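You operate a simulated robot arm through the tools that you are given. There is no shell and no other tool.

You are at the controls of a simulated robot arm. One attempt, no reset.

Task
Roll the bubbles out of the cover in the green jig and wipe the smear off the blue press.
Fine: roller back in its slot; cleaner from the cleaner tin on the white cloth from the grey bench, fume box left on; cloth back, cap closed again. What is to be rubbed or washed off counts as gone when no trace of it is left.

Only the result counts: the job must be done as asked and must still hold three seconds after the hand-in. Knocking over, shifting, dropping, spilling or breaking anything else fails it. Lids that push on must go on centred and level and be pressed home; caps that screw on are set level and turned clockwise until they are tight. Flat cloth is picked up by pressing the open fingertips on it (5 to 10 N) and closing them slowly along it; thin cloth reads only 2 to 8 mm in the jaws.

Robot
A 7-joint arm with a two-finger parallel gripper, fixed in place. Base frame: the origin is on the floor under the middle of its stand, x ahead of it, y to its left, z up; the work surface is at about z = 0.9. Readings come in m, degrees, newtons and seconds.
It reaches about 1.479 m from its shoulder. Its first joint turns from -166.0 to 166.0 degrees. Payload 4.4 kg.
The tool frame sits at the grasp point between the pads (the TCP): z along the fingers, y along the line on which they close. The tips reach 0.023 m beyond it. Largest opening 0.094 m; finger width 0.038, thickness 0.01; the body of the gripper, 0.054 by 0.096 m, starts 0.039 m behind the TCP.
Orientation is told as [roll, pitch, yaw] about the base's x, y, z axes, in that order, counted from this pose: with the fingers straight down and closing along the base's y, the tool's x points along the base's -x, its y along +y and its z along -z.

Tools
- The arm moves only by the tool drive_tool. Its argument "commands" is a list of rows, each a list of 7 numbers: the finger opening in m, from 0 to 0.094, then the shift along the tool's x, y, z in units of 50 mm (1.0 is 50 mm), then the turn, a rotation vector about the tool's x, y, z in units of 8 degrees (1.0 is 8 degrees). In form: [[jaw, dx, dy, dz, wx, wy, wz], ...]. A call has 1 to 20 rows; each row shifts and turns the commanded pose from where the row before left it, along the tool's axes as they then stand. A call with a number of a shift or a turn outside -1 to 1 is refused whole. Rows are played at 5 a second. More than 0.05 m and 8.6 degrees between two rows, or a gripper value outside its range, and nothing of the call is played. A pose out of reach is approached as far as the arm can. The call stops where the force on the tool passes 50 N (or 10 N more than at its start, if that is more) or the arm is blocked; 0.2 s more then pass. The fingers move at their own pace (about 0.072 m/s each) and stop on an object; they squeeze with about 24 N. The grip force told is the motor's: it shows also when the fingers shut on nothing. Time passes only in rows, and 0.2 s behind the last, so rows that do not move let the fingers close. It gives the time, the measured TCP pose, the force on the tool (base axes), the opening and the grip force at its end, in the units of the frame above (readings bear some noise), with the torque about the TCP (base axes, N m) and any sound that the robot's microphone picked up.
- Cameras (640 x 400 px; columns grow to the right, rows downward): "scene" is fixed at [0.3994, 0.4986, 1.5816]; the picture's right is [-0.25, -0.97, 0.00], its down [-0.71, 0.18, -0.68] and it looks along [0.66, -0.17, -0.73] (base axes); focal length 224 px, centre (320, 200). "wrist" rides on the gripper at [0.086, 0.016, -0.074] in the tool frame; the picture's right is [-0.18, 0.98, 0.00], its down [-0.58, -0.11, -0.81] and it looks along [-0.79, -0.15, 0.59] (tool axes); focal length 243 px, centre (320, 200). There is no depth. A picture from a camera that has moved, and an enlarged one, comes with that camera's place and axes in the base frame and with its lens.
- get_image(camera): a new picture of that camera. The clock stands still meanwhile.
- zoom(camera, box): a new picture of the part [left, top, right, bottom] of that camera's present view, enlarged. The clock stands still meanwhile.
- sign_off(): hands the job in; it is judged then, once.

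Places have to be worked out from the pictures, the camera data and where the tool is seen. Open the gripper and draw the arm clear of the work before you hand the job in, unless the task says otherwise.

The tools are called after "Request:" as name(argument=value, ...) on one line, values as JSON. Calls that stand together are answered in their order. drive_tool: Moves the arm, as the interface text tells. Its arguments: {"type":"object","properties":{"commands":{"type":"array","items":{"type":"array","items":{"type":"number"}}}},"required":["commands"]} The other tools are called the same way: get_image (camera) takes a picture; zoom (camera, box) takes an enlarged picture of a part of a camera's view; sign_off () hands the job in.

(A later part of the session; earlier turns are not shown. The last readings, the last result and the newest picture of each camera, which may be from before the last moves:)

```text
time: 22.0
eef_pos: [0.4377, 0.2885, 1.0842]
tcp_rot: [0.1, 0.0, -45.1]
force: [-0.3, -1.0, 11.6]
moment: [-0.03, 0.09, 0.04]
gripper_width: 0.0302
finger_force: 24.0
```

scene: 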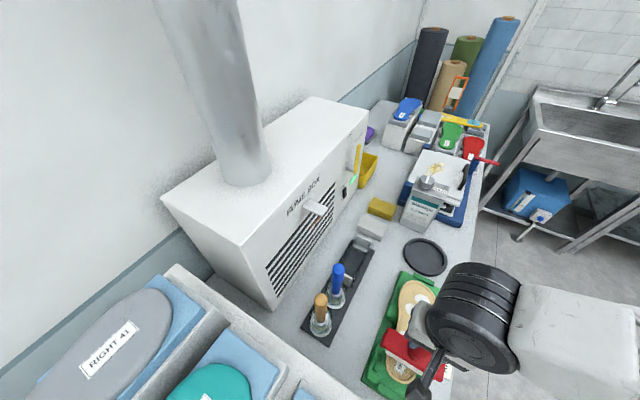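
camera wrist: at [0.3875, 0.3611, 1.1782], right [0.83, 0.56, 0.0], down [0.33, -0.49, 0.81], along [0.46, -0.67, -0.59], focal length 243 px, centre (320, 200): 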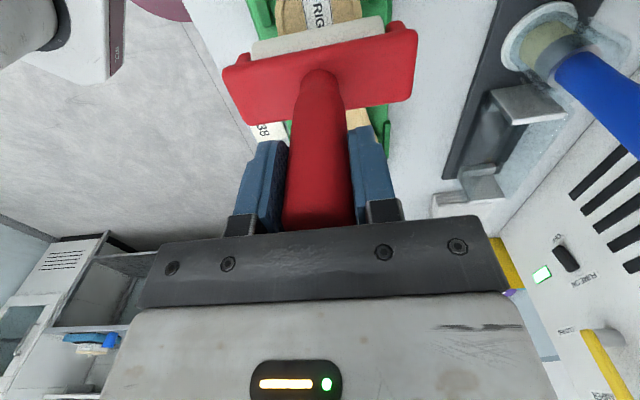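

Contact: about 14 N net pressing. I roll forward along the cover towards the toe at a gentle speed.

Request:
drive_tool(commands=[[0.0, -0.2, 0, 0, 0, 0, 0], [0.0, -0.3, 0, 0, 0, 0, 0], [0.0, -0.3, 0, 0, 0, 0, 0], [0.0, -0.3, 0, 0, 0, 0, 0], [0.0, -0.3, 0, 0, 0, 0, 0], [0.0, -0.3, 0, 0, 0, 0, 0], [0.0, -0.3, 0, 0, 0, 0, 0]])

Request:
get_image(camera="wrist")

Request:
zoom(camera="scene", box=[360, 250, 480, 400])

```text
time: 23.6
eef_pos: [0.5099, 0.2143, 1.0826]
tcp_rot: [0.1, 0.0, -45.0]
force: [0.0, -0.1, 15.7]
moment: [-0.01, 0.05, 0.01]
gripper_width: 0.03
finger_force: 24.2
```

```text
taken
camera wrist: at [0.46, 0.2881, 1.1577], right [0.83, 0.56, 0.0], down [0.33, -0.49, 0.81], along [0.46, -0.67, -0.59], focal length 243 px, centre (320, 200)
```

wrist: 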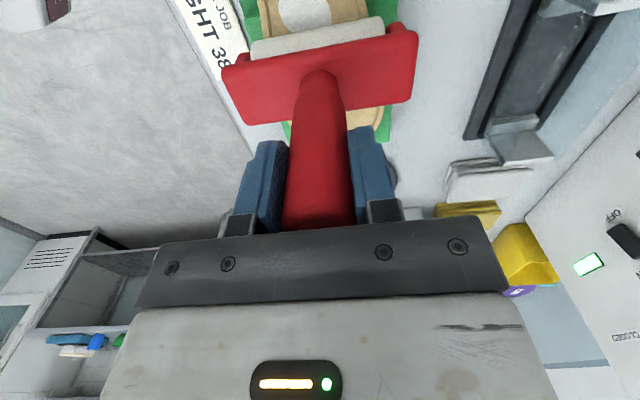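

```text
2.67 times, centred on (420, 325) of scene
camera zoom: at [0.3994, 0.4986, 1.5816], right [-0.25, -0.97, 0.0], down [-0.71, 0.18, -0.68], along [0.66, -0.17, -0.73], focal length 598 px, centre (53, -133)
```

zoom: 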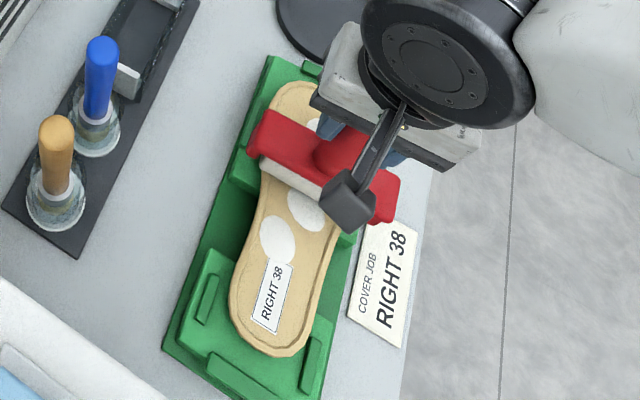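

The roller has passed over two bubbles at about 18 N and they still show. I zoom in on them to compare their size.

Request:
zoom(camera="scene", box=[380, 305, 440, 385])

Request:
zoom(camera="wrist", box=[240, 0, 400, 60])

```text
5.00 times, centred on (410, 345) of scene
camera zoom: at [0.3994, 0.4986, 1.5816], right [-0.25, -0.97, 0.0], down [-0.71, 0.18, -0.68], along [0.66, -0.17, -0.73], focal length 1121 px, centre (-130, -525)
```

zoom: 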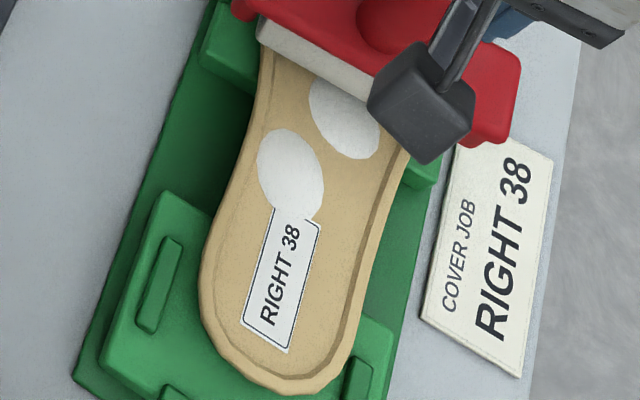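

```text
4.00 times, centred on (320, 30) of wrist
camera zoom: at [0.46, 0.2881, 1.1577], right [0.83, 0.56, 0.0], down [0.33, -0.49, 0.81], along [0.46, -0.67, -0.59], focal length 970 px, centre (320, 880)
```

zoom: 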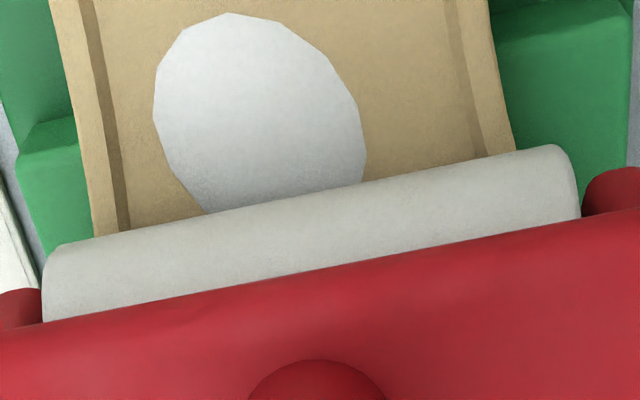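

The bubbles have not clearly shrunk yet. I finish this pass to the toe and look at all four once the roller is lifted.

Request:
drive_tool(commands=[[0.0, -0.3, 0, 0, 0, 0, 0], [0.0, -0.3, 0, 0, 0, 0, 0], [0.0, -0.3, 0, 0, 0, 0, 0], [0.0, -0.3, 0, 0, 0, 0, 0], [0.0, -0.3, 0, 0, 0, 0, 0], [0.0, -0.1, 0, 0, 0, 0, 0]])

Request:
zoom(camera="scene", box=[370, 260, 470, 400])

Request:
zoom(camera="wrist", box=[240, 0, 400, 60])

```text
time: 25.0
eef_pos: [0.5658, 0.1576, 1.0833]
tcp_rot: [0.0, 0.0, -45.0]
force: [0.2, 0.6, 9.4]
moment: [0.05, -0.06, 0.0]
gripper_width: 0.0302
finger_force: 23.6
```

```text
2.86 times, centred on (420, 330) of scene
camera zoom: at [0.3994, 0.4986, 1.5816], right [-0.25, -0.97, 0.0], down [-0.71, 0.18, -0.68], along [0.66, -0.17, -0.73], focal length 640 px, centre (34, -171)
```

zoom: 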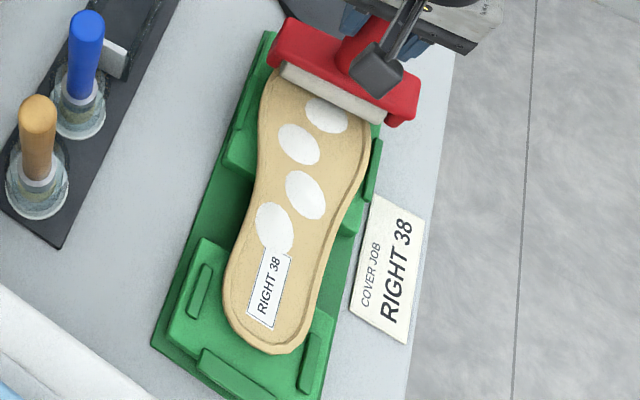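

```text
4.00 times, centred on (320, 30) of wrist
camera zoom: at [0.5166, 0.2315, 1.1573], right [0.83, 0.56, 0.0], down [0.33, -0.49, 0.81], along [0.46, -0.67, -0.59], focal length 970 px, centre (320, 880)
```

zoom: 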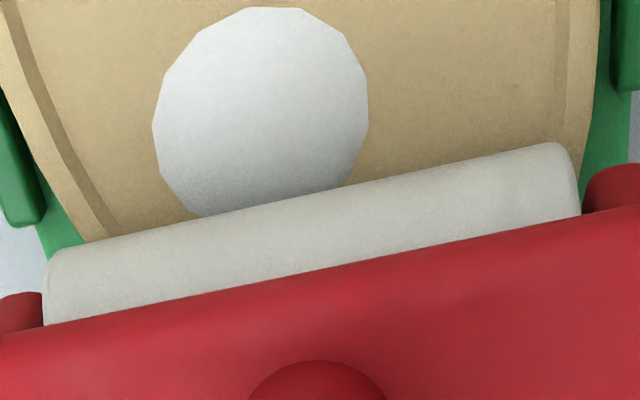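

No change in the bubbles at 12–18 N. I press harder here step by step and read the force before rolling back.

Request:
drive_tool(commands=[[0.0, 0.1, 0, 0.02, 0, 0, 0], [0.0, 0, 0, 0, 0, 0, 0]])

Request:
drive_tool(commands=[[0.0, 0.1, 0, 0.02, 0, 0, 0], [0.0, 0, 0, 0, 0, 0, 0]])

```text
time: 25.6
eef_pos: [0.5614, 0.1626, 1.0825]
tcp_rot: [0.1, -0.1, -45.1]
force: [0.7, -0.1, 17.6]
moment: [0.04, -0.02, -0.01]
gripper_width: 0.0305
finger_force: 24.2
```

```text
time: 26.2
eef_pos: [0.5578, 0.1664, 1.0826]
tcp_rot: [0.0, 0.0, -45.0]
force: [0.0, 0.3, 19.0]
moment: [0.04, 0.0, 0.02]
gripper_width: 0.0304
finger_force: 24.2
```

Now about 21 N net. I add another millimetre and roll slowly back toward the heel.

Request:
drive_tool(commands=[[0.0, 0.05, 0, 0.02, 0, 0, 0], [0.0, 0.2, 0, 0, 0, 0, 0], [0.0, 0.2, 0, 0, 0, 0, 0], [0.0, 0.2, 0, 0, 0, 0, 0], [0.0, 0.2, 0, 0, 0, 0, 0], [0.0, 0.2, 0, 0, 0, 0, 0], [0.0, 0.2, 0, 0, 0, 0, 0], [0.0, 0.2, 0, 0, 0, 0, 0], [0.0, 0.2, 0, 0, 0, 0, 0]])

Request:
zoom(camera="scene", box=[370, 260, 470, 400])

Request:
get_image(camera="wrist")

```text
time: 28.2
eef_pos: [0.4984, 0.2262, 1.0799]
tcp_rot: [0.0, 0.0, -45.1]
force: [-1.4, -0.2, -0.2]
moment: [-0.14, 0.17, 0.0]
gripper_width: 0.0303
finger_force: 24.1
```

```text
2.86 times, centred on (420, 330) of scene
camera zoom: at [0.3994, 0.4986, 1.5816], right [-0.25, -0.97, 0.0], down [-0.71, 0.18, -0.68], along [0.66, -0.17, -0.73], focal length 640 px, centre (34, -171)
```

zoom: 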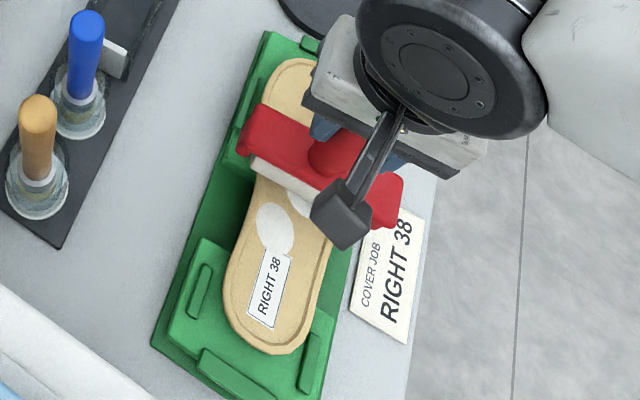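

```text
taken
camera wrist: at [0.4492, 0.2987, 1.1538], right [0.83, 0.56, 0.0], down [0.33, -0.49, 0.81], along [0.45, -0.67, -0.59], focal length 243 px, centre (320, 200)
```

wrist: 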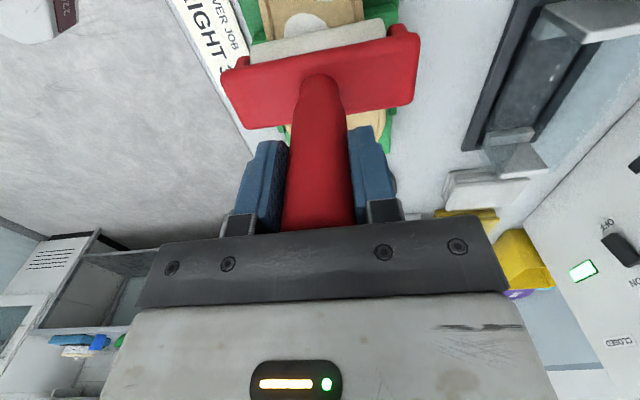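

The force fell off while rolling back, so the surface yielded there—the bubbles may have gone flat. I zoom in to see.

Request:
zoom(camera="wrist", box=[240, 0, 400, 60])

Request:
zoom(camera="wrist", box=[240, 90, 400, 240])

Request:
zoom(camera="scene", box=[400, 270, 460, 340])

```text
4.00 times, centred on (320, 30) of wrist
camera zoom: at [0.4492, 0.2987, 1.1538], right [0.83, 0.56, 0.0], down [0.33, -0.49, 0.81], along [0.45, -0.67, -0.59], focal length 970 px, centre (320, 880)
```

zoom: 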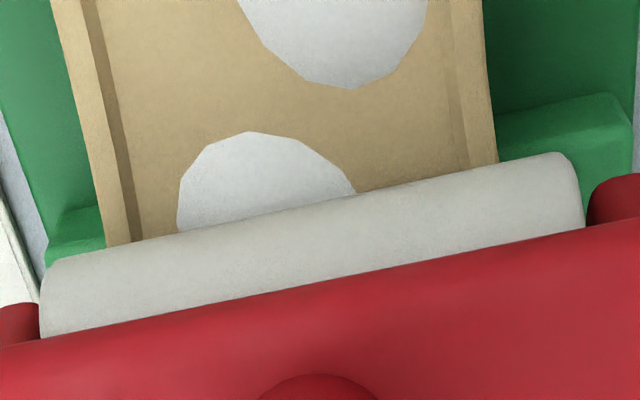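

```text
2.67 times, centred on (320, 165) of wrist
camera zoom: at [0.4492, 0.2987, 1.1538], right [0.83, 0.56, 0.0], down [0.33, -0.49, 0.81], along [0.45, -0.67, -0.59], focal length 647 px, centre (320, 293)
```

zoom: 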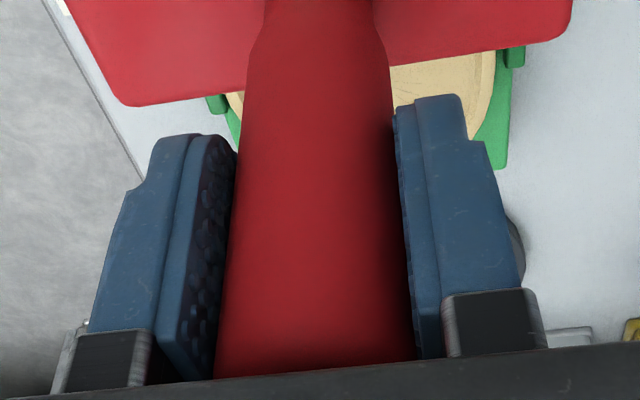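

```text
5.71 times, centred on (430, 305) of scene
camera zoom: at [0.3994, 0.4986, 1.5816], right [-0.25, -0.97, 0.0], down [-0.71, 0.18, -0.68], along [0.66, -0.17, -0.73], focal length 1281 px, centre (-309, -400)
```

zoom: 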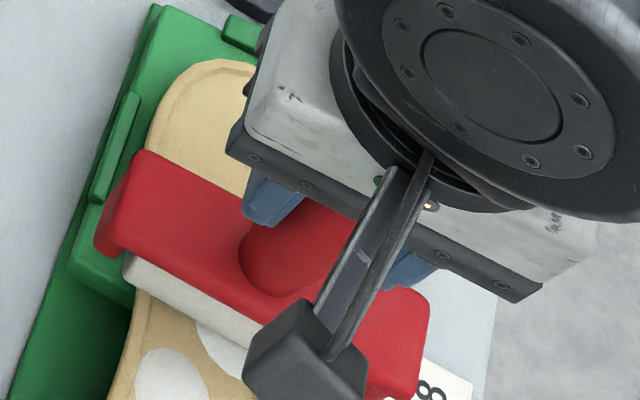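

Force here is nearly nil because the surface is lower now. I press down again until about 20 N shows, in small steps.

Request:
drive_tool(commands=[[0.0, 0, 0, 0.02, 0, 0, 0], [0.0, 0, 0, 0.02, 0, 0, 0], [0.0, 0, 0, 0, 0, 0, 0]])

```text
time: 29.0
eef_pos: [0.5001, 0.2267, 1.0785]
tcp_rot: [0.1, 0.0, -45.0]
force: [-3.9, -3.4, 19.3]
moment: [-0.33, 0.39, 0.04]
gripper_width: 0.0306
finger_force: 24.0
```

About 22 N net again with a small sideways force. I roll on slowly toward the heel.

Request:
drive_tool(commands=[[0.0, 0.15, 0, 0, 0, 0, 0], [0.0, 0.15, 0, 0, 0, 0, 0], [0.0, 0.15, 0, 0, 0, 0, 0], [0.0, 0.15, 0, 0, 0, 0, 0]])

Request:
zoom(camera="scene", box=[370, 260, 470, 400])

Request:
zoom(camera="wrist", box=[200, 0, 440, 240])

```text
time: 30.0
eef_pos: [0.4776, 0.249, 1.0795]
tcp_rot: [0.1, 0.0, -45.0]
force: [1.9, 1.7, 3.3]
moment: [0.13, -0.13, -0.04]
gripper_width: 0.0303
finger_force: 23.6
```

```text
2.86 times, centred on (420, 330) of scene
camera zoom: at [0.3994, 0.4986, 1.5816], right [-0.25, -0.97, 0.0], down [-0.71, 0.18, -0.68], along [0.66, -0.17, -0.73], focal length 640 px, centre (34, -171)
```

zoom: 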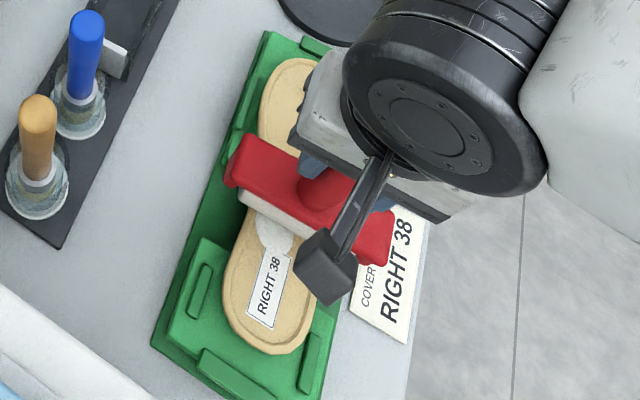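

```text
1.67 times, centred on (320, 120) of wrist
camera zoom: at [0.4292, 0.3207, 1.1529], right [0.83, 0.56, 0.0], down [0.33, -0.49, 0.81], along [0.46, -0.67, -0.59], focal length 404 px, centre (320, 333)
```

zoom: 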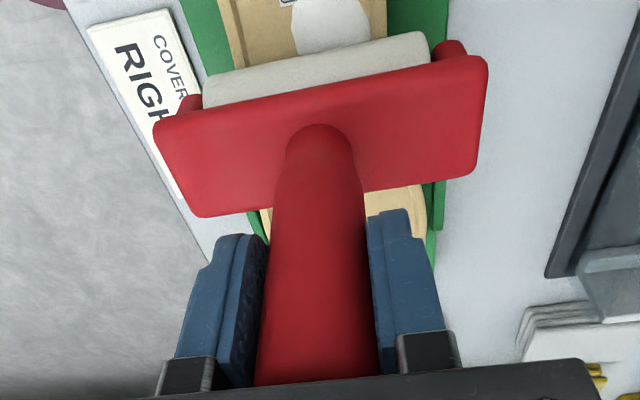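

Bubble 2's spot now shows plain tan, so ~22 N works. The force dropped again, so I press a bit more and go on.

Request:
drive_tool(commands=[[0.0, 0, 0, 0.02, 0, 0, 0], [0.0, 0, 0, 0.015, 0, 0, 0], [0.0, 0, 0, 0, 0, 0, 0]])

```text
time: 30.8
eef_pos: [0.4776, 0.2464, 1.0777]
tcp_rot: [0.1, 0.0, -44.9]
force: [2.3, 2.3, 19.2]
moment: [0.15, -0.08, -0.04]
gripper_width: 0.0306
finger_force: 23.8
```

Request:
drive_tool(commands=[[0.0, 0.12, 0, 0, 0, 0, 0], [0.0, 0.12, 0, 0, 0, 0, 0], [0.0, 0.12, 0, 0, 0, 0, 0], [0.0, 0.12, 0, 0, 0, 0, 0]])

```text
time: 31.8
eef_pos: [0.4621, 0.2633, 1.0766]
tcp_rot: [-0.1, 0.0, -45.0]
force: [1.8, 0.6, 8.7]
moment: [0.21, -0.12, -0.2]
gripper_width: 0.0305
finger_force: 23.7
```

Force fell to about 9 N as bubble 4 gives way underneath; I press slightly more and roll on past it to the heel.

Request:
drive_tool(commands=[[0.0, 0.0, 0, 0.02, 0, 0, 0], [0.0, 0.12, 0, 0.0, 0, 0, 0], [0.0, 0.12, 0, 0, 0, 0, 0], [0.0, 0.12, 0, 0, 0, 0, 0], [0.0, 0.12, 0, 0, 0, 0, 0]])

Request:
zoom(camera="scene", box=[370, 260, 470, 400])

```text
time: 33.0
eef_pos: [0.4445, 0.2809, 1.0746]
tcp_rot: [0.1, 0.0, -45.0]
force: [0.0, 0.6, 10.4]
moment: [0.07, -0.04, 0.0]
gripper_width: 0.0303
finger_force: 23.8
```

```text
2.86 times, centred on (420, 330) of scene
camera zoom: at [0.3994, 0.4986, 1.5816], right [-0.25, -0.97, 0.0], down [-0.71, 0.18, -0.68], along [0.66, -0.17, -0.73], focal length 640 px, centre (34, -171)
```

zoom: 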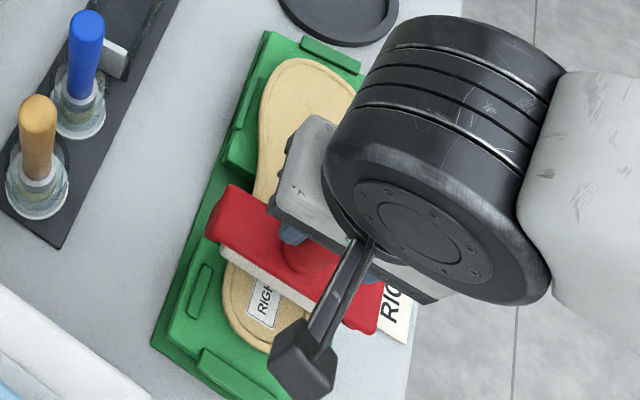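

Bubbles 1 and 2 are gone. The handle seems to have slid up about 9 mm in the grip (TCP is lower at the heel than at first contact). I lift off and look at the rest.

Request:
drive_tool(commands=[[0.0, 0, 0, -0.2, 0, 0, 0], [0.0, 0, 0, -0.4, 0, 0, 0], [0.0, 0.6, 0, -0.6, 0, 0, 0], [0.0, 0.8, 0, -0.6, 0, 0, 0], [0.0, 0.8, 0, -0.3, 0, 0, 0], [0.0, 0, 0, 0, 0, 0, 0]])

Request:
zoom(camera="scene", box=[370, 260, 470, 400])

Request:
get_image(camera="wrist")

```text
time: 34.4
eef_pos: [0.3664, 0.3581, 1.1807]
tcp_rot: [0.0, 0.1, -45.0]
force: [-0.7, -0.1, -2.2]
moment: [0.02, 0.0, 0.01]
gripper_width: 0.0302
finger_force: 24.2
```

```text
2.86 times, centred on (420, 330) of scene
camera zoom: at [0.3994, 0.4986, 1.5816], right [-0.25, -0.97, 0.0], down [-0.71, 0.18, -0.68], along [0.66, -0.17, -0.73], focal length 640 px, centre (34, -171)
```

zoom: 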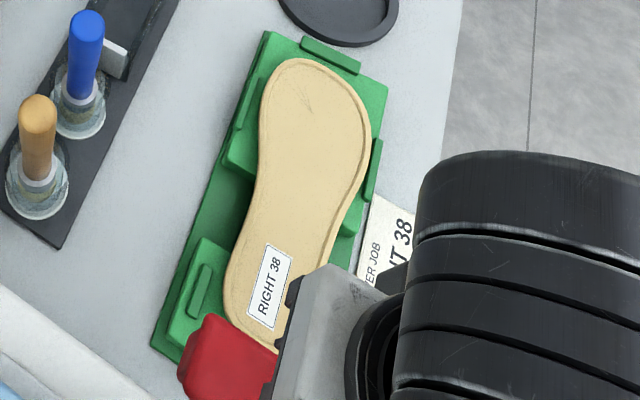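

```text
taken
camera wrist: at [0.3173, 0.4301, 1.2545], right [0.83, 0.56, 0.0], down [0.33, -0.49, 0.81], along [0.46, -0.67, -0.59], focal length 243 px, centre (320, 200)
```

wrist: 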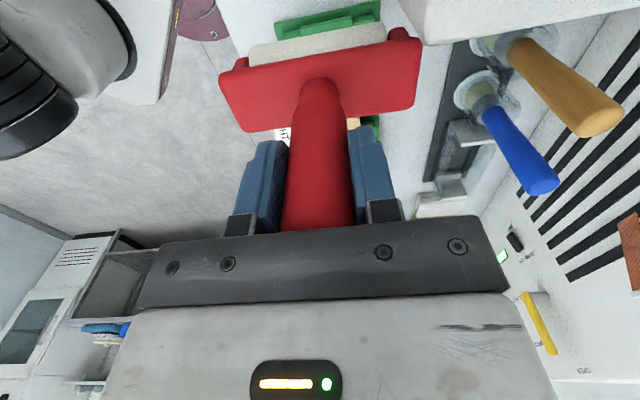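

All four bubbles appear gone. I zoom tighter to make sure nothing is left.

Request:
zoom(camera="scene", box=[398, 275, 448, 335])

Request:
zoom(camera="scene", box=[380, 315, 430, 385])

```text
6.67 times, centred on (423, 305) of scene
camera zoom: at [0.3994, 0.4986, 1.5816], right [-0.25, -0.97, 0.0], down [-0.71, 0.18, -0.68], along [0.66, -0.17, -0.73], focal length 1494 px, centre (-367, -500)
```

zoom: 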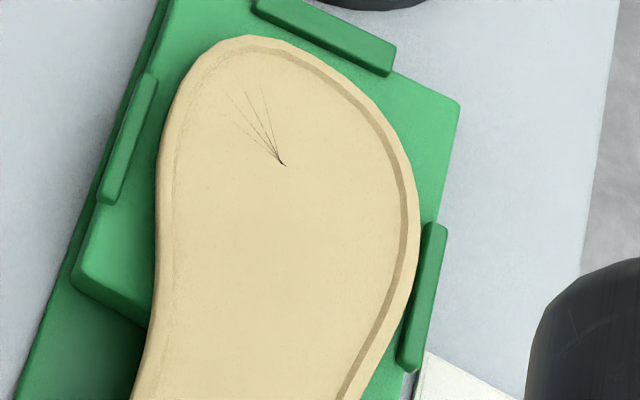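

```text
5.71 times, centred on (405, 350) of scene
camera zoom: at [0.3994, 0.4986, 1.5816], right [-0.25, -0.97, 0.0], down [-0.71, 0.18, -0.68], along [0.66, -0.17, -0.73], focal length 1281 px, centre (-166, -657)
```

zoom: 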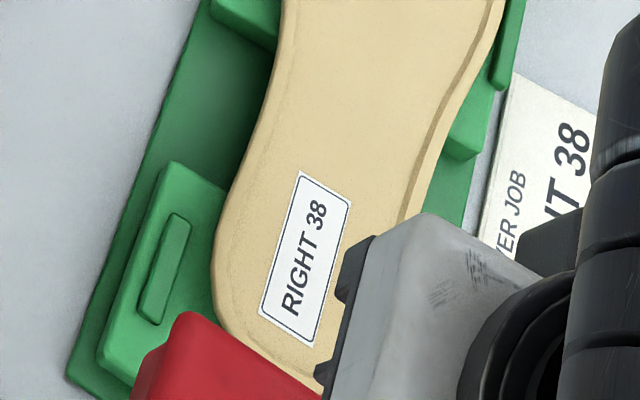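

The cover is clean (the fine crease at the toe was there from the start). I bring the roller back: toward the rack and turn it to yaw +45° again.

Request:
drive_tool(commands=[[0.0, -0.781, 0.316, 0, 0, 0, 0], [0.0, -0.781, 0.316, 0, 0, 0, 0], [0.0, -0.781, 0.316, 0, 0, 0, 0], [0.0, -0.781, 0.316, 0, 0, 0, 0], [0.0, -0.781, 0.316, 0, 0, 0, 0], [0.0, -0.781, 0.316, 0, 0, 0, 0], [0.0, -0.781, 0.316, 0, 0, 0, 0], [0.0, 0, 0, 0, 0, 0, -0.9375], [0.0, 0, 0, 0, 0, 0, -0.9375], [0.0, 0, 0, 0, 0, 0, -0.9375], [0.0, 0, 0, 0, 0, 0, -0.9375], [0.0, 0, 0, 0, 0, 0, -0.9375], [0.0, 0, 0, 0, 0, 0, -0.9375], [0.0, 0, 0, 0, 0, 0, -0.9375], [0.0, 0, 0, 0, 0, 0, -0.9375], [0.0, 0, 0, 0, 0, 0, -0.9375], [0.0, 0, 0, 0, 0, 0, -0.9375], [0.0, 0, 0, 0, 0, 0, -0.9375], [0.0, 0, 0, 0, 0, 0, -0.9375], [0.0, 0, 0, 0, 0, 0, 0]])

Request:
zoom(camera="scene", box=[370, 260, 470, 400])

Request:
get_image(camera="scene")

```text
time: 38.6
eef_pos: [0.6396, 0.2429, 1.181]
tcp_rot: [0.0, 0.1, 45.1]
force: [-0.6, -0.1, -3.1]
moment: [0.02, -0.01, 0.03]
gripper_width: 0.0305
finger_force: 23.9
```

```text
2.86 times, centred on (420, 330) of scene
camera zoom: at [0.3994, 0.4986, 1.5816], right [-0.25, -0.97, 0.0], down [-0.71, 0.18, -0.68], along [0.66, -0.17, -0.73], focal length 640 px, centre (34, -171)
```

zoom: 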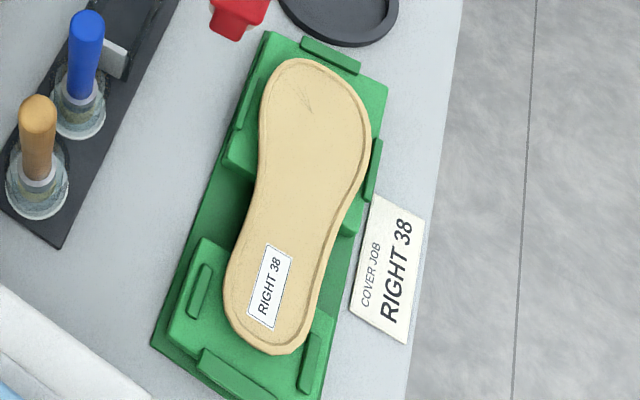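

```text
taken
```

scene: 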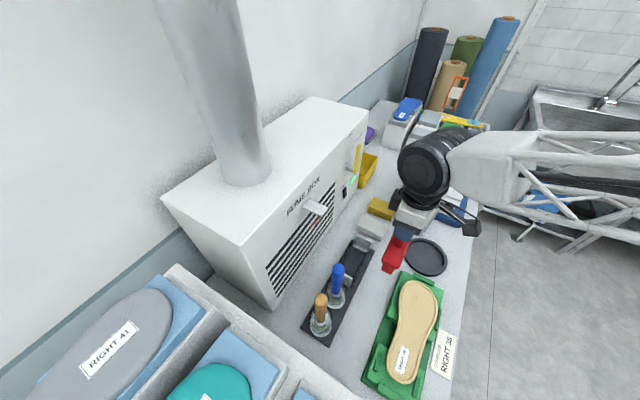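

The cover is smooth all over. Using my summed commands I go back to exactly above the slot and then look before lowering.

Request:
drive_tool(commands=[[0.0, -0.66, -0.011, 0, 0, 0, 0], [0.0, -0.66, -0.011, 0, 0, 0, 0], [0.0, -0.651, -0.012, 0, 0, 0, 0], [0.0, 0, 0, 0.5, 0, 0, 0], [0.0, 0, 0, 0, 0, 0, 0]])

Request:
get_image(camera="wrist")

Request:
zoom(camera="scene", box=[310, 190, 410, 300])

```text
time: 39.8
eef_pos: [0.7115, 0.3112, 1.1578]
tcp_rot: [0.0, 0.0, 45.0]
force: [-0.4, -0.5, -2.8]
moment: [0.02, -0.04, -0.01]
gripper_width: 0.0301
finger_force: 23.8
```

```text
taken
camera wrist: at [0.6392, 0.2622, 1.2318], right [-0.56, 0.83, 0.0], down [0.49, 0.33, 0.81], along [0.67, 0.46, -0.59], focal length 243 px, centre (320, 200)
```

wrist: 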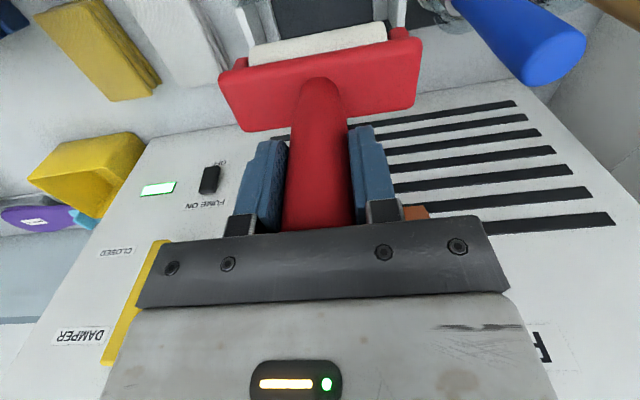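

```text
3.64 times, centred on (360, 245) of scene
camera zoom: at [0.3994, 0.4986, 1.5816], right [-0.25, -0.97, 0.0], down [-0.71, 0.18, -0.68], along [0.66, -0.17, -0.73], focal length 815 px, centre (174, 36)
```

zoom: 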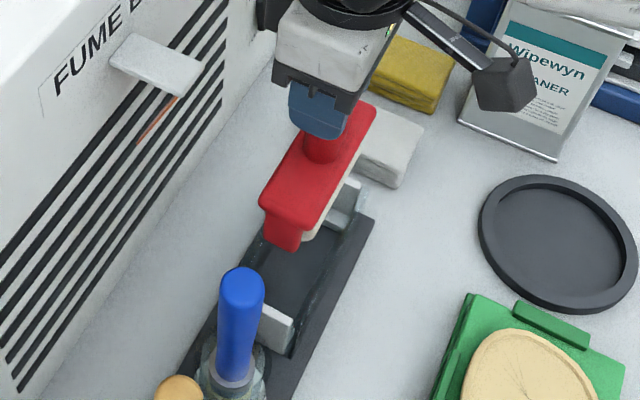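

The reading is about 3 mm off toward the tin side relative to the grasp pose, so I correct +2.5 mm along the tool's y and lower partly, then check the roller ends against the cradle plates.

Request:
drive_tool(commands=[[0.0, 0, 0.05, 0.4, 0, 0, 0], [0.0, 0, 0, 0.5, 0, 0, 0], [0.0, 0, 0, 0, 0, 0, 0], [0.0, 0, 0, 0, 0, 0, 0]])

Request:
zoom(camera="wrist", box=[180, 0, 460, 160])

Request:
zoom(camera="scene", box=[330, 210, 390, 290])

```text
time: 40.8
eef_pos: [0.709, 0.3125, 1.1089]
tcp_rot: [0.0, -0.1, 45.0]
force: [0.1, -0.1, -2.9]
moment: [0.0, 0.01, -0.01]
gripper_width: 0.0303
finger_force: 24.5
```

```text
2.29 times, centred on (320, 80) of wrist
camera zoom: at [0.6359, 0.2637, 1.1839], right [-0.56, 0.83, 0.0], down [0.49, 0.33, 0.81], along [0.67, 0.46, -0.59], focal length 555 px, centre (320, 474)
```

zoom: 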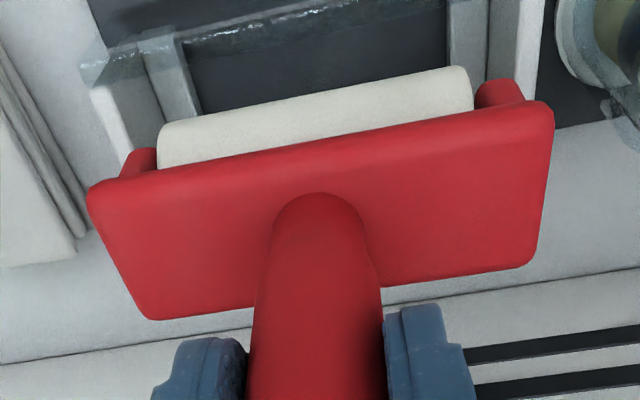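

```text
5.00 times, centred on (360, 250) of scene
camera zoom: at [0.3994, 0.4986, 1.5816], right [-0.25, -0.97, 0.0], down [-0.71, 0.18, -0.68], along [0.66, -0.17, -0.73], focal length 1121 px, centre (120, -50)
```

zoom: 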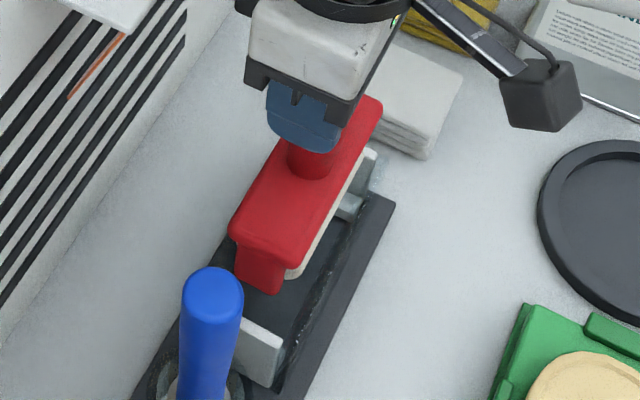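

Alignment matches the lift-out pose within about 1–2 mm. I lower slowly toward the slot, watching for any early contact.

Request:
drive_tool(commands=[[0.0, 0, 0.01, 0.3, 0, 0, 0], [0.0, 0, 0.01, 0.3, 0, 0, 0], [0.0, 0, 0, 0.2, 0, 0, 0], [0.0, 0, 0, 0.15, 0, 0, 0], [0.0, 0, 0, 0, 0, 0, 0]])

Request:
zoom(camera="wrist", box=[180, 0, 460, 160])

Request:
zoom(camera="scene", box=[330, 210, 390, 290])

```text
time: 42.0
eef_pos: [0.7062, 0.3147, 1.0626]
tcp_rot: [-0.1, 0.0, 44.9]
force: [0.2, 0.3, -1.5]
moment: [-0.01, 0.0, 0.01]
gripper_width: 0.0302
finger_force: 23.7
```

```text
2.29 times, centred on (320, 80) of wrist
camera zoom: at [0.6346, 0.265, 1.1365], right [-0.56, 0.83, 0.0], down [0.49, 0.33, 0.81], along [0.67, 0.46, -0.59], focal length 555 px, centre (320, 474)
```

zoom: 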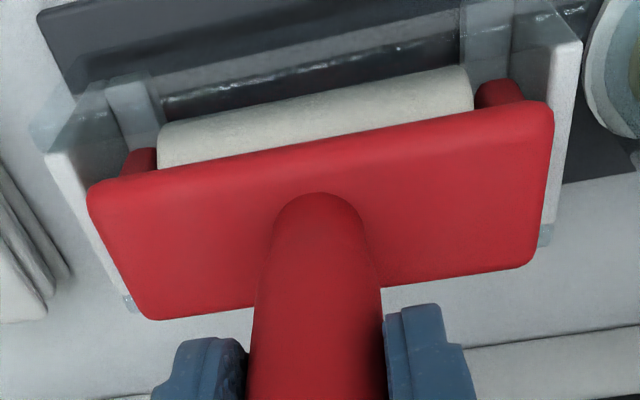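

```text
5.00 times, centred on (360, 250) of scene
camera zoom: at [0.3994, 0.4986, 1.5816], right [-0.25, -0.97, 0.0], down [-0.71, 0.18, -0.68], along [0.66, -0.17, -0.73], focal length 1121 px, centre (120, -50)
```

zoom: 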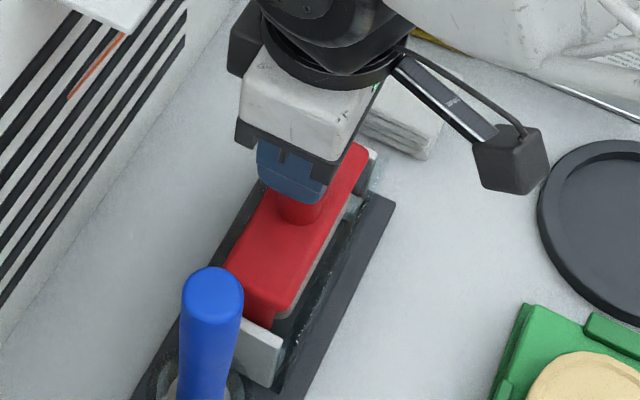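

The roller is entering cleanly between the plates. I continue in small steps.

Request:
drive_tool(commands=[[0.0, 0, 0, 0.1, 0, 0, 0], [0.0, 0, 0, 0.1, 0, 0, 0], [0.0, 0, 0, 0.1, 0, 0, 0], [0.0, 0, 0, 0.08, 0, 0, 0], [0.0, 0, 0, 0, 0, 0, 0]])

```text
time: 43.2
eef_pos: [0.7056, 0.3146, 1.0433]
tcp_rot: [0.0, 0.0, 45.0]
force: [0.3, 0.2, -2.5]
moment: [0.02, 0.0, -0.02]
gripper_width: 0.03
finger_force: 23.7
```

No contact yet at z = 1.043; I go on in 1.5 mm steps.

Request:
drive_tool(commands=[[0.0, 0, 0, 0.03, 0, 0, 0], [0.0, 0, 0, 0.03, 0, 0, 0], [0.0, 0, 0, 0.03, 0, 0, 0], [0.0, 0, 0, 0, 0, 0, 0]])

Request:
zoom(camera="wrist", box=[180, 0, 460, 160])

```text
time: 44.2
eef_pos: [0.7071, 0.3147, 1.0406]
tcp_rot: [0.0, 0.0, 44.9]
force: [0.8, -0.7, -2.0]
moment: [0.02, -0.01, 0.0]
gripper_width: 0.0302
finger_force: 24.2
```

```text
2.29 times, centred on (320, 80) of wrist
camera zoom: at [0.6339, 0.2653, 1.1141], right [-0.56, 0.83, 0.0], down [0.49, 0.33, 0.81], along [0.67, 0.46, -0.59], focal length 555 px, centre (320, 474)
```

zoom: 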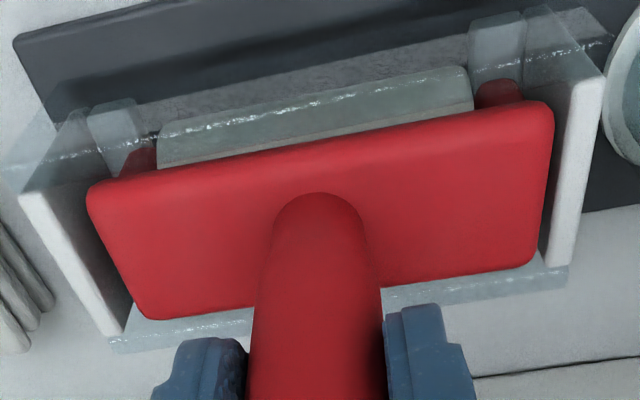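

The roller is inside the clear-walled slot now. I lower the last couple of millimetres until it touches.

Request:
drive_tool(commands=[[0.0, 0, 0, 0.03, 0, 0, 0], [0.0, 0, 0, 0.03, 0, 0, 0], [0.0, 0, 0, 0, 0, 0, 0]])

```text
time: 45.0
eef_pos: [0.7068, 0.315, 1.0385]
tcp_rot: [0.0, -0.1, 44.9]
force: [-3.8, 4.8, 20.3]
moment: [0.01, -0.07, 0.0]
gripper_width: 0.0308
finger_force: 24.1
```

It has seated (contact at the expected height, 1.0385). I relax the press slightly before opening.

Request:
drive_tool(commands=[[0.0, 0, 0.03, -0.02, 0, 0, 0], [0.0, 0, 0, 0, 0, 0, 0]])

```text
time: 45.6
eef_pos: [0.7072, 0.3149, 1.0381]
tcp_rot: [-0.1, 0.0, 44.9]
force: [4.7, -6.2, 19.1]
moment: [-0.1, 0.0, 0.03]
gripper_width: 0.0303
finger_force: 24.0
```

The sideways force flipped sign, so centre is in between: I go back half of that shift and ease up a little more.

Request:
drive_tool(commands=[[0.0, 0, -0.014, -0.02, 0, 0, 0], [0.0, 0, 0, -0.02, 0, 0, 0], [0.0, 0, 0, 0, 0, 0, 0]])

```text
time: 46.4
eef_pos: [0.7069, 0.3157, 1.0387]
tcp_rot: [0.0, 0.1, 44.9]
force: [-0.1, 0.0, -2.4]
moment: [-0.01, 0.02, -0.01]
gripper_width: 0.0304
finger_force: 24.6
```

Now it hangs free just above its seat. I lower half a millimetre and open the fingers slowly.

Request:
drive_tool(commands=[[0.0, 0, 0, 0.015, 0, 0, 0], [0.034, 0, 0, 0, 0, 0, 0], [0.05, 0, 0, 0, 0, 0, 0], [0.094, 0, 0, 0, 0, 0, 0], [0.094, 0, 0, 0, 0, 0, 0], [0.094, 0, 0, 0, 0, 0, 0]])

Request:
zoom(camera="wrist", box=[180, 0, 460, 160])

```text
time: 47.8
eef_pos: [0.707, 0.314, 1.0381]
tcp_rot: [0.1, 0.0, 45.0]
force: [0.3, 0.2, -0.1]
moment: [0.03, -0.06, -0.04]
gripper_width: 0.0941
finger_force: 0.0
```

```text
2.29 times, centred on (320, 80) of wrist
camera zoom: at [0.6343, 0.2651, 1.1135], right [-0.56, 0.83, 0.0], down [0.49, 0.33, 0.81], along [0.67, 0.46, -0.59], focal length 555 px, centre (320, 474)
```

zoom: 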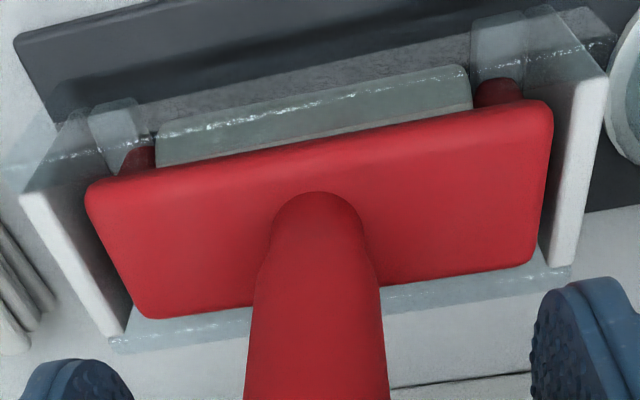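

The roller stands in its slot. I rise straight up clear of the handle and check it with both cameras.

Request:
drive_tool(commands=[[0.094, 0, 0, -0.5, 0, 0, 0], [0.094, 0, 0, -1, 0, 0, 0], [0.094, 0, 0, -1, 0, 0, 0], [0.094, 0.8, 0, -0.3, 0, 0, 0], [0.094, 1, 0, 0, 0, 0, 0], [0.094, 1, 0, 0, 0, 0, 0]])

Request:
zoom(camera="scene", box=[330, 215, 400, 300])

Request:
get_image(camera="wrist")

Request:
zoom(camera="wrist", box=[230, 50, 370, 190])

```text
time: 49.2
eef_pos: [0.6062, 0.2183, 1.1798]
tcp_rot: [0.0, 0.1, 45.0]
force: [-1.1, -0.9, -0.8]
moment: [0.0, 0.04, 0.0]
gripper_width: 0.0942
finger_force: 0.1
```

```text
4.71 times, centred on (365, 258) of scene
camera zoom: at [0.3994, 0.4986, 1.5816], right [-0.25, -0.97, 0.0], down [-0.71, 0.18, -0.68], along [0.66, -0.17, -0.73], focal length 1055 px, centre (108, -71)
```

zoom: 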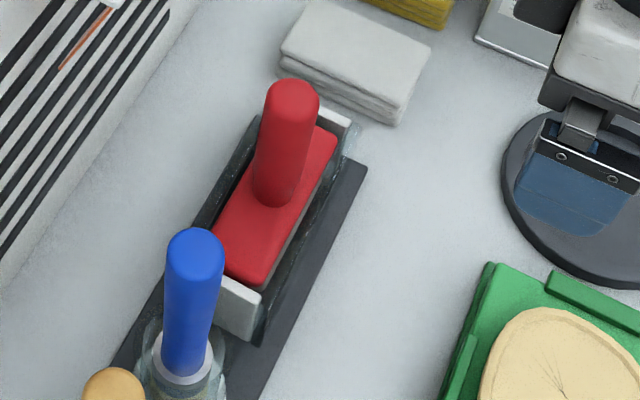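

```text
taken
camera wrist: at [0.5342, 0.1696, 1.2537], right [-0.56, 0.83, 0.0], down [0.49, 0.33, 0.81], along [0.66, 0.46, -0.59], focal length 243 px, centre (320, 200)
```

wrist: 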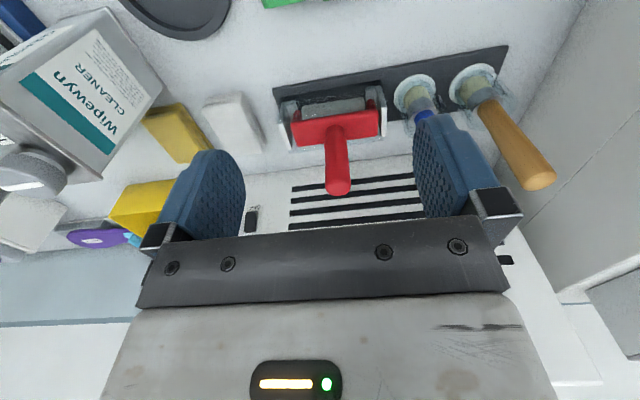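

```text
2.86 times, centred on (300, 120) of wrist
camera zoom: at [0.5342, 0.1696, 1.2537], right [-0.56, 0.83, 0.0], down [0.49, 0.33, 0.81], along [0.66, 0.46, -0.59], focal length 693 px, centre (377, 429)
```

zoom: 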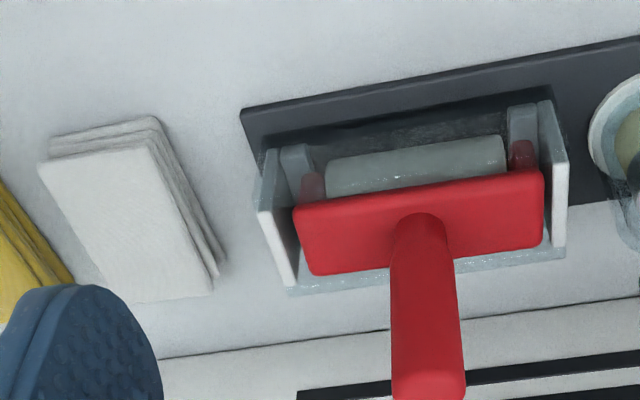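

The roller is back in its slot upright. Next the tin: I study its cap closely with the scene camera and the wrist camera.

Request:
zoom(camera="scene", box=[405, 165, 450, 200])

Request:
zoom(camera="wrist", box=[0, 120, 120, 240])

Request:
get_image(camera="scene")

```text
11.43 times, centred on (428, 182) of scene
camera zoom: at [0.3994, 0.4986, 1.5816], right [-0.25, -0.97, 0.0], down [-0.71, 0.18, -0.68], along [0.66, -0.17, -0.73], focal length 2562 px, centre (-909, 400)
```

zoom: 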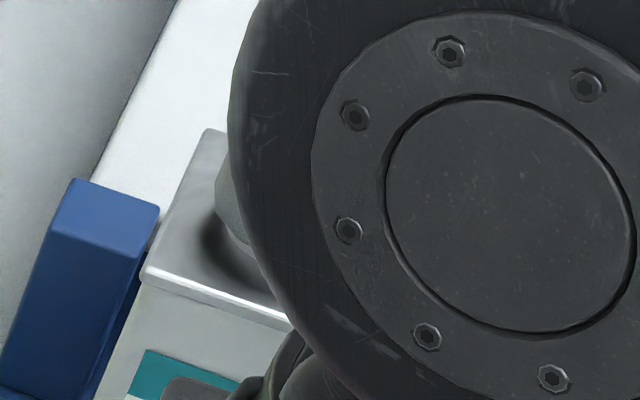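

```text
3.33 times, centred on (60, 180) of wrist
camera zoom: at [0.5342, 0.1696, 1.2537], right [-0.56, 0.83, 0.0], down [0.49, 0.33, 0.81], along [0.66, 0.46, -0.59], focal length 809 px, centre (1187, 267)
```

zoom: 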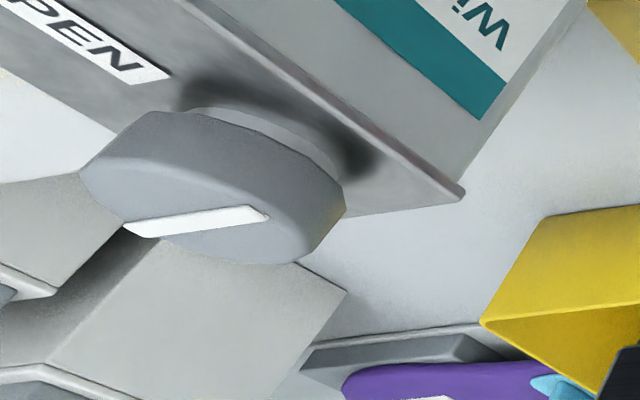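

```text
taken
```

scene: 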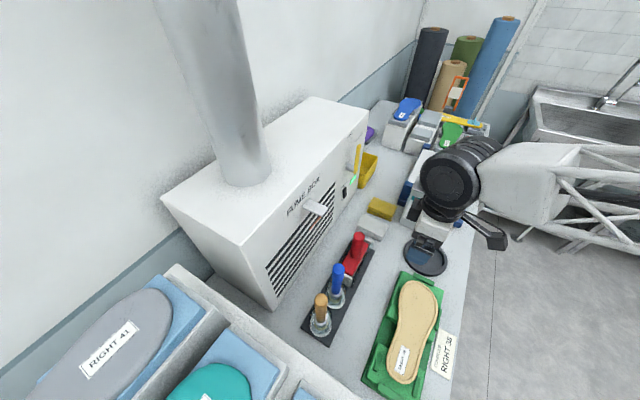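

The cap is a knob on a neck with an off-centre pointer bar pointing at the press side; "OPEN" is a quarter turn away from it. I rotate to yaw −45° and go above the cap to align.

Request:
drive_tool(commands=[[0.094, 0, 0, -0.1, 0, 0, 0.9375], [0.094, 0, 0, -0.1, 0, 0, 0.9375], [0.094, 0, 0, 0, 0, 0, 0.9375], [0.094, 0, 0, 0, 0, 0, 0.9375], [0.094, 0, 0, 0, 0, 0, 0.9375], [0.094, 0, 0, 0, 0, 0, 0.9375], [0.094, 0, 0, 0, 0, 0, 0.9375], [0.094, 0, 0, 0, 0, 0, 0.9375], [0.094, 0, 0, 0, 0, 0, 0.9375], [0.094, 0, 0, 0, 0, 0, 0.9375], [0.094, 0, 0, 0, 0, 0, 0.9375], [0.094, 0, 0, 0, 0, 0, 0.9375], [0.094, -0.909, 0.101, 0, 0, 0, 0], [0.094, -0.909, 0.101, 0, 0, 0, 0], [0.094, -0.909, 0.101, 0, 0, 0, 0], [0.094, -0.909, 0.101, 0, 0, 0, 0], [0.094, -0.909, 0.101, 0, 0, 0, 0], [0.094, -0.909, 0.101, 0, 0, 0, 0]])

Request:
get_image(camera="wrist")

Request:
zoom(camera="wrist", box=[220, 40, 420, 200])

```text
time: 53.0
eef_pos: [0.823, 0.0465, 1.1876]
tcp_rot: [0.0, 0.0, -44.9]
force: [0.3, -0.6, 1.2]
moment: [0.02, 0.01, 0.01]
gripper_width: 0.094
finger_force: 0.0
```

```text
taken
camera wrist: at [0.7735, 0.1196, 1.2625], right [0.83, 0.56, 0.0], down [0.33, -0.49, 0.81], along [0.46, -0.67, -0.59], focal length 243 px, centre (320, 200)
```

wrist: 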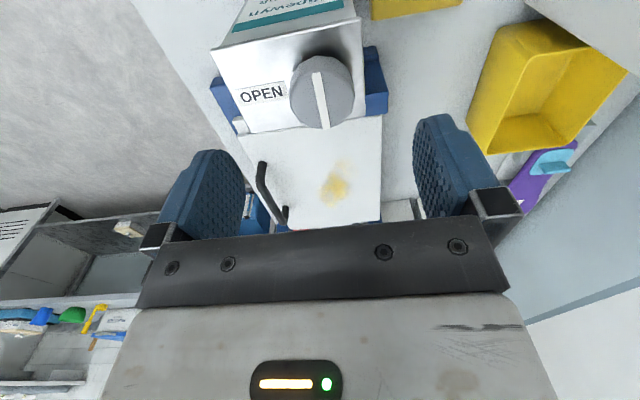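

```text
2.50 times, centred on (320, 120) of wrist
camera zoom: at [0.7735, 0.1196, 1.2625], right [0.83, 0.56, 0.0], down [0.33, -0.49, 0.81], along [0.46, -0.67, -0.59], focal length 606 px, centre (320, 400)
```

zoom: 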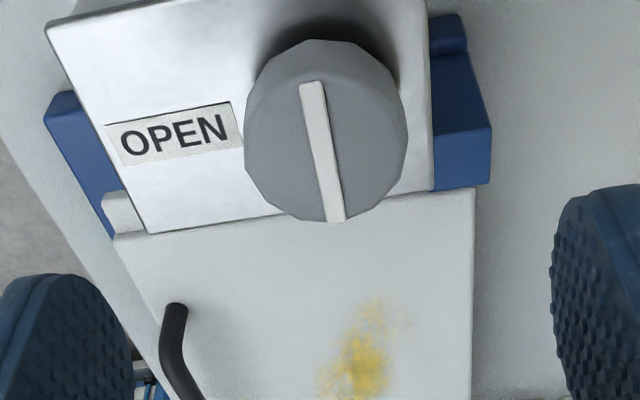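

The cap is 2–3 mm off the tool axis; I correct, descend so the tips stay above the tin top, and close gently on the cap.

Request:
drive_tool(commands=[[0.094, 0.05, 0.03, 0.4, 0, 0, 0], [0.094, 0, 0, 0.4, 0, 0, 0], [0.08, 0, 0, 0.3, 0, 0, 0], [0.07, 0, 0, 0.2, 0, 0, 0], [0.06, 0, 0, 0, 0, 0, 0], [0.055, 0, 0, 0, 0, 0, 0]])

Request:
get_image(camera="wrist")

Request:
zoom(camera="scene", box=[390, 150, 470, 230])

```text
time: 54.4
eef_pos: [0.82, 0.0489, 1.1248]
tcp_rot: [-0.1, 0.0, -45.0]
force: [0.3, 0.3, 0.7]
moment: [0.02, 0.0, -0.01]
gripper_width: 0.0546
finger_force: 0.1
```

```text
taken
camera wrist: at [0.7714, 0.1218, 1.1989], right [0.83, 0.56, 0.0], down [0.33, -0.49, 0.81], along [0.46, -0.67, -0.59], focal length 243 px, centre (320, 200)
```

wrist: 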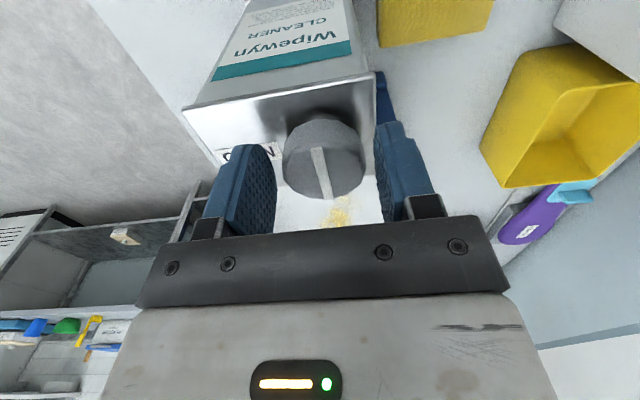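

```text
5.00 times, centred on (430, 190) of scene
camera zoom: at [0.3994, 0.4986, 1.5816], right [-0.25, -0.97, 0.0], down [-0.71, 0.18, -0.68], along [0.66, -0.17, -0.73], focal length 1121 px, centre (-230, 250)
```

zoom: 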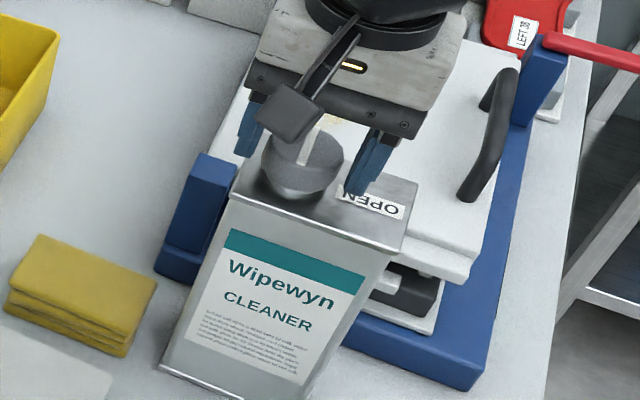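

The cap is centred between the pads. I close onto it.

Request:
drive_tool(commands=[[0.05, 0, 0, 0, 0, 0, 0], [0.045, 0, 0, 0, 0, 0, 0], [0.04, 0, 0, 0, 0, 0, 0], [0.0, 0, 0, 0, 0, 0, 0], [0.0, 0, 0, 0, 0, 0, 0], [0.0, 0, 0, 0, 0, 0, 0]])

```text
time: 55.8
eef_pos: [0.8207, 0.0499, 1.1236]
tcp_rot: [-0.1, 0.0, -45.0]
force: [2.1, 2.4, 0.8]
moment: [0.03, -0.08, 0.02]
gripper_width: 0.0439
finger_force: 24.2
```

Gripped (43.9 mm). I try a small counter-clockwise turn (as seen from above) and read the torque and any sound.

Request:
drive_tool(commands=[[0.0, 0, 0.01, 0, 0, 0, -0.4], [0.0, 0, 0, 0, 0, 0, -0.4], [0.0, 0, 0, 0, 0, 0, 0]])

Request:
zoom(camera="wrist", box=[180, 60, 420, 240])

```text
time: 56.6
eef_pos: [0.8217, 0.0479, 1.1259]
tcp_rot: [0.1, -0.2, -38.6]
force: [-7.1, 0.2, 14.0]
moment: [0.1, 0.33, -0.04]
gripper_width: 0.0442
finger_force: 24.5
```

```text
2.22 times, centred on (300, 150) of wrist
camera zoom: at [0.7646, 0.115, 1.1991], right [0.76, 0.65, 0.0], down [0.39, -0.45, 0.81], along [0.53, -0.61, -0.59], focal length 539 px, centre (364, 311)
```

zoom: 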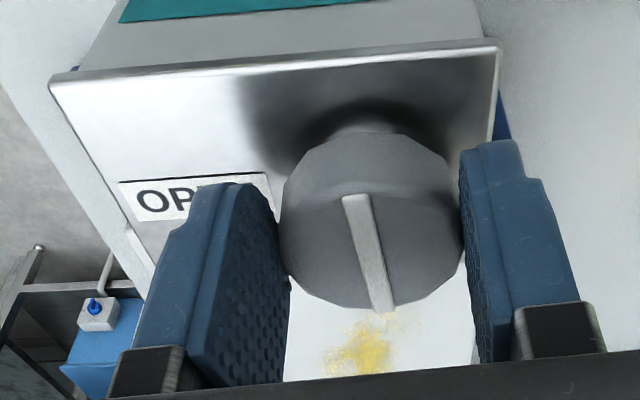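

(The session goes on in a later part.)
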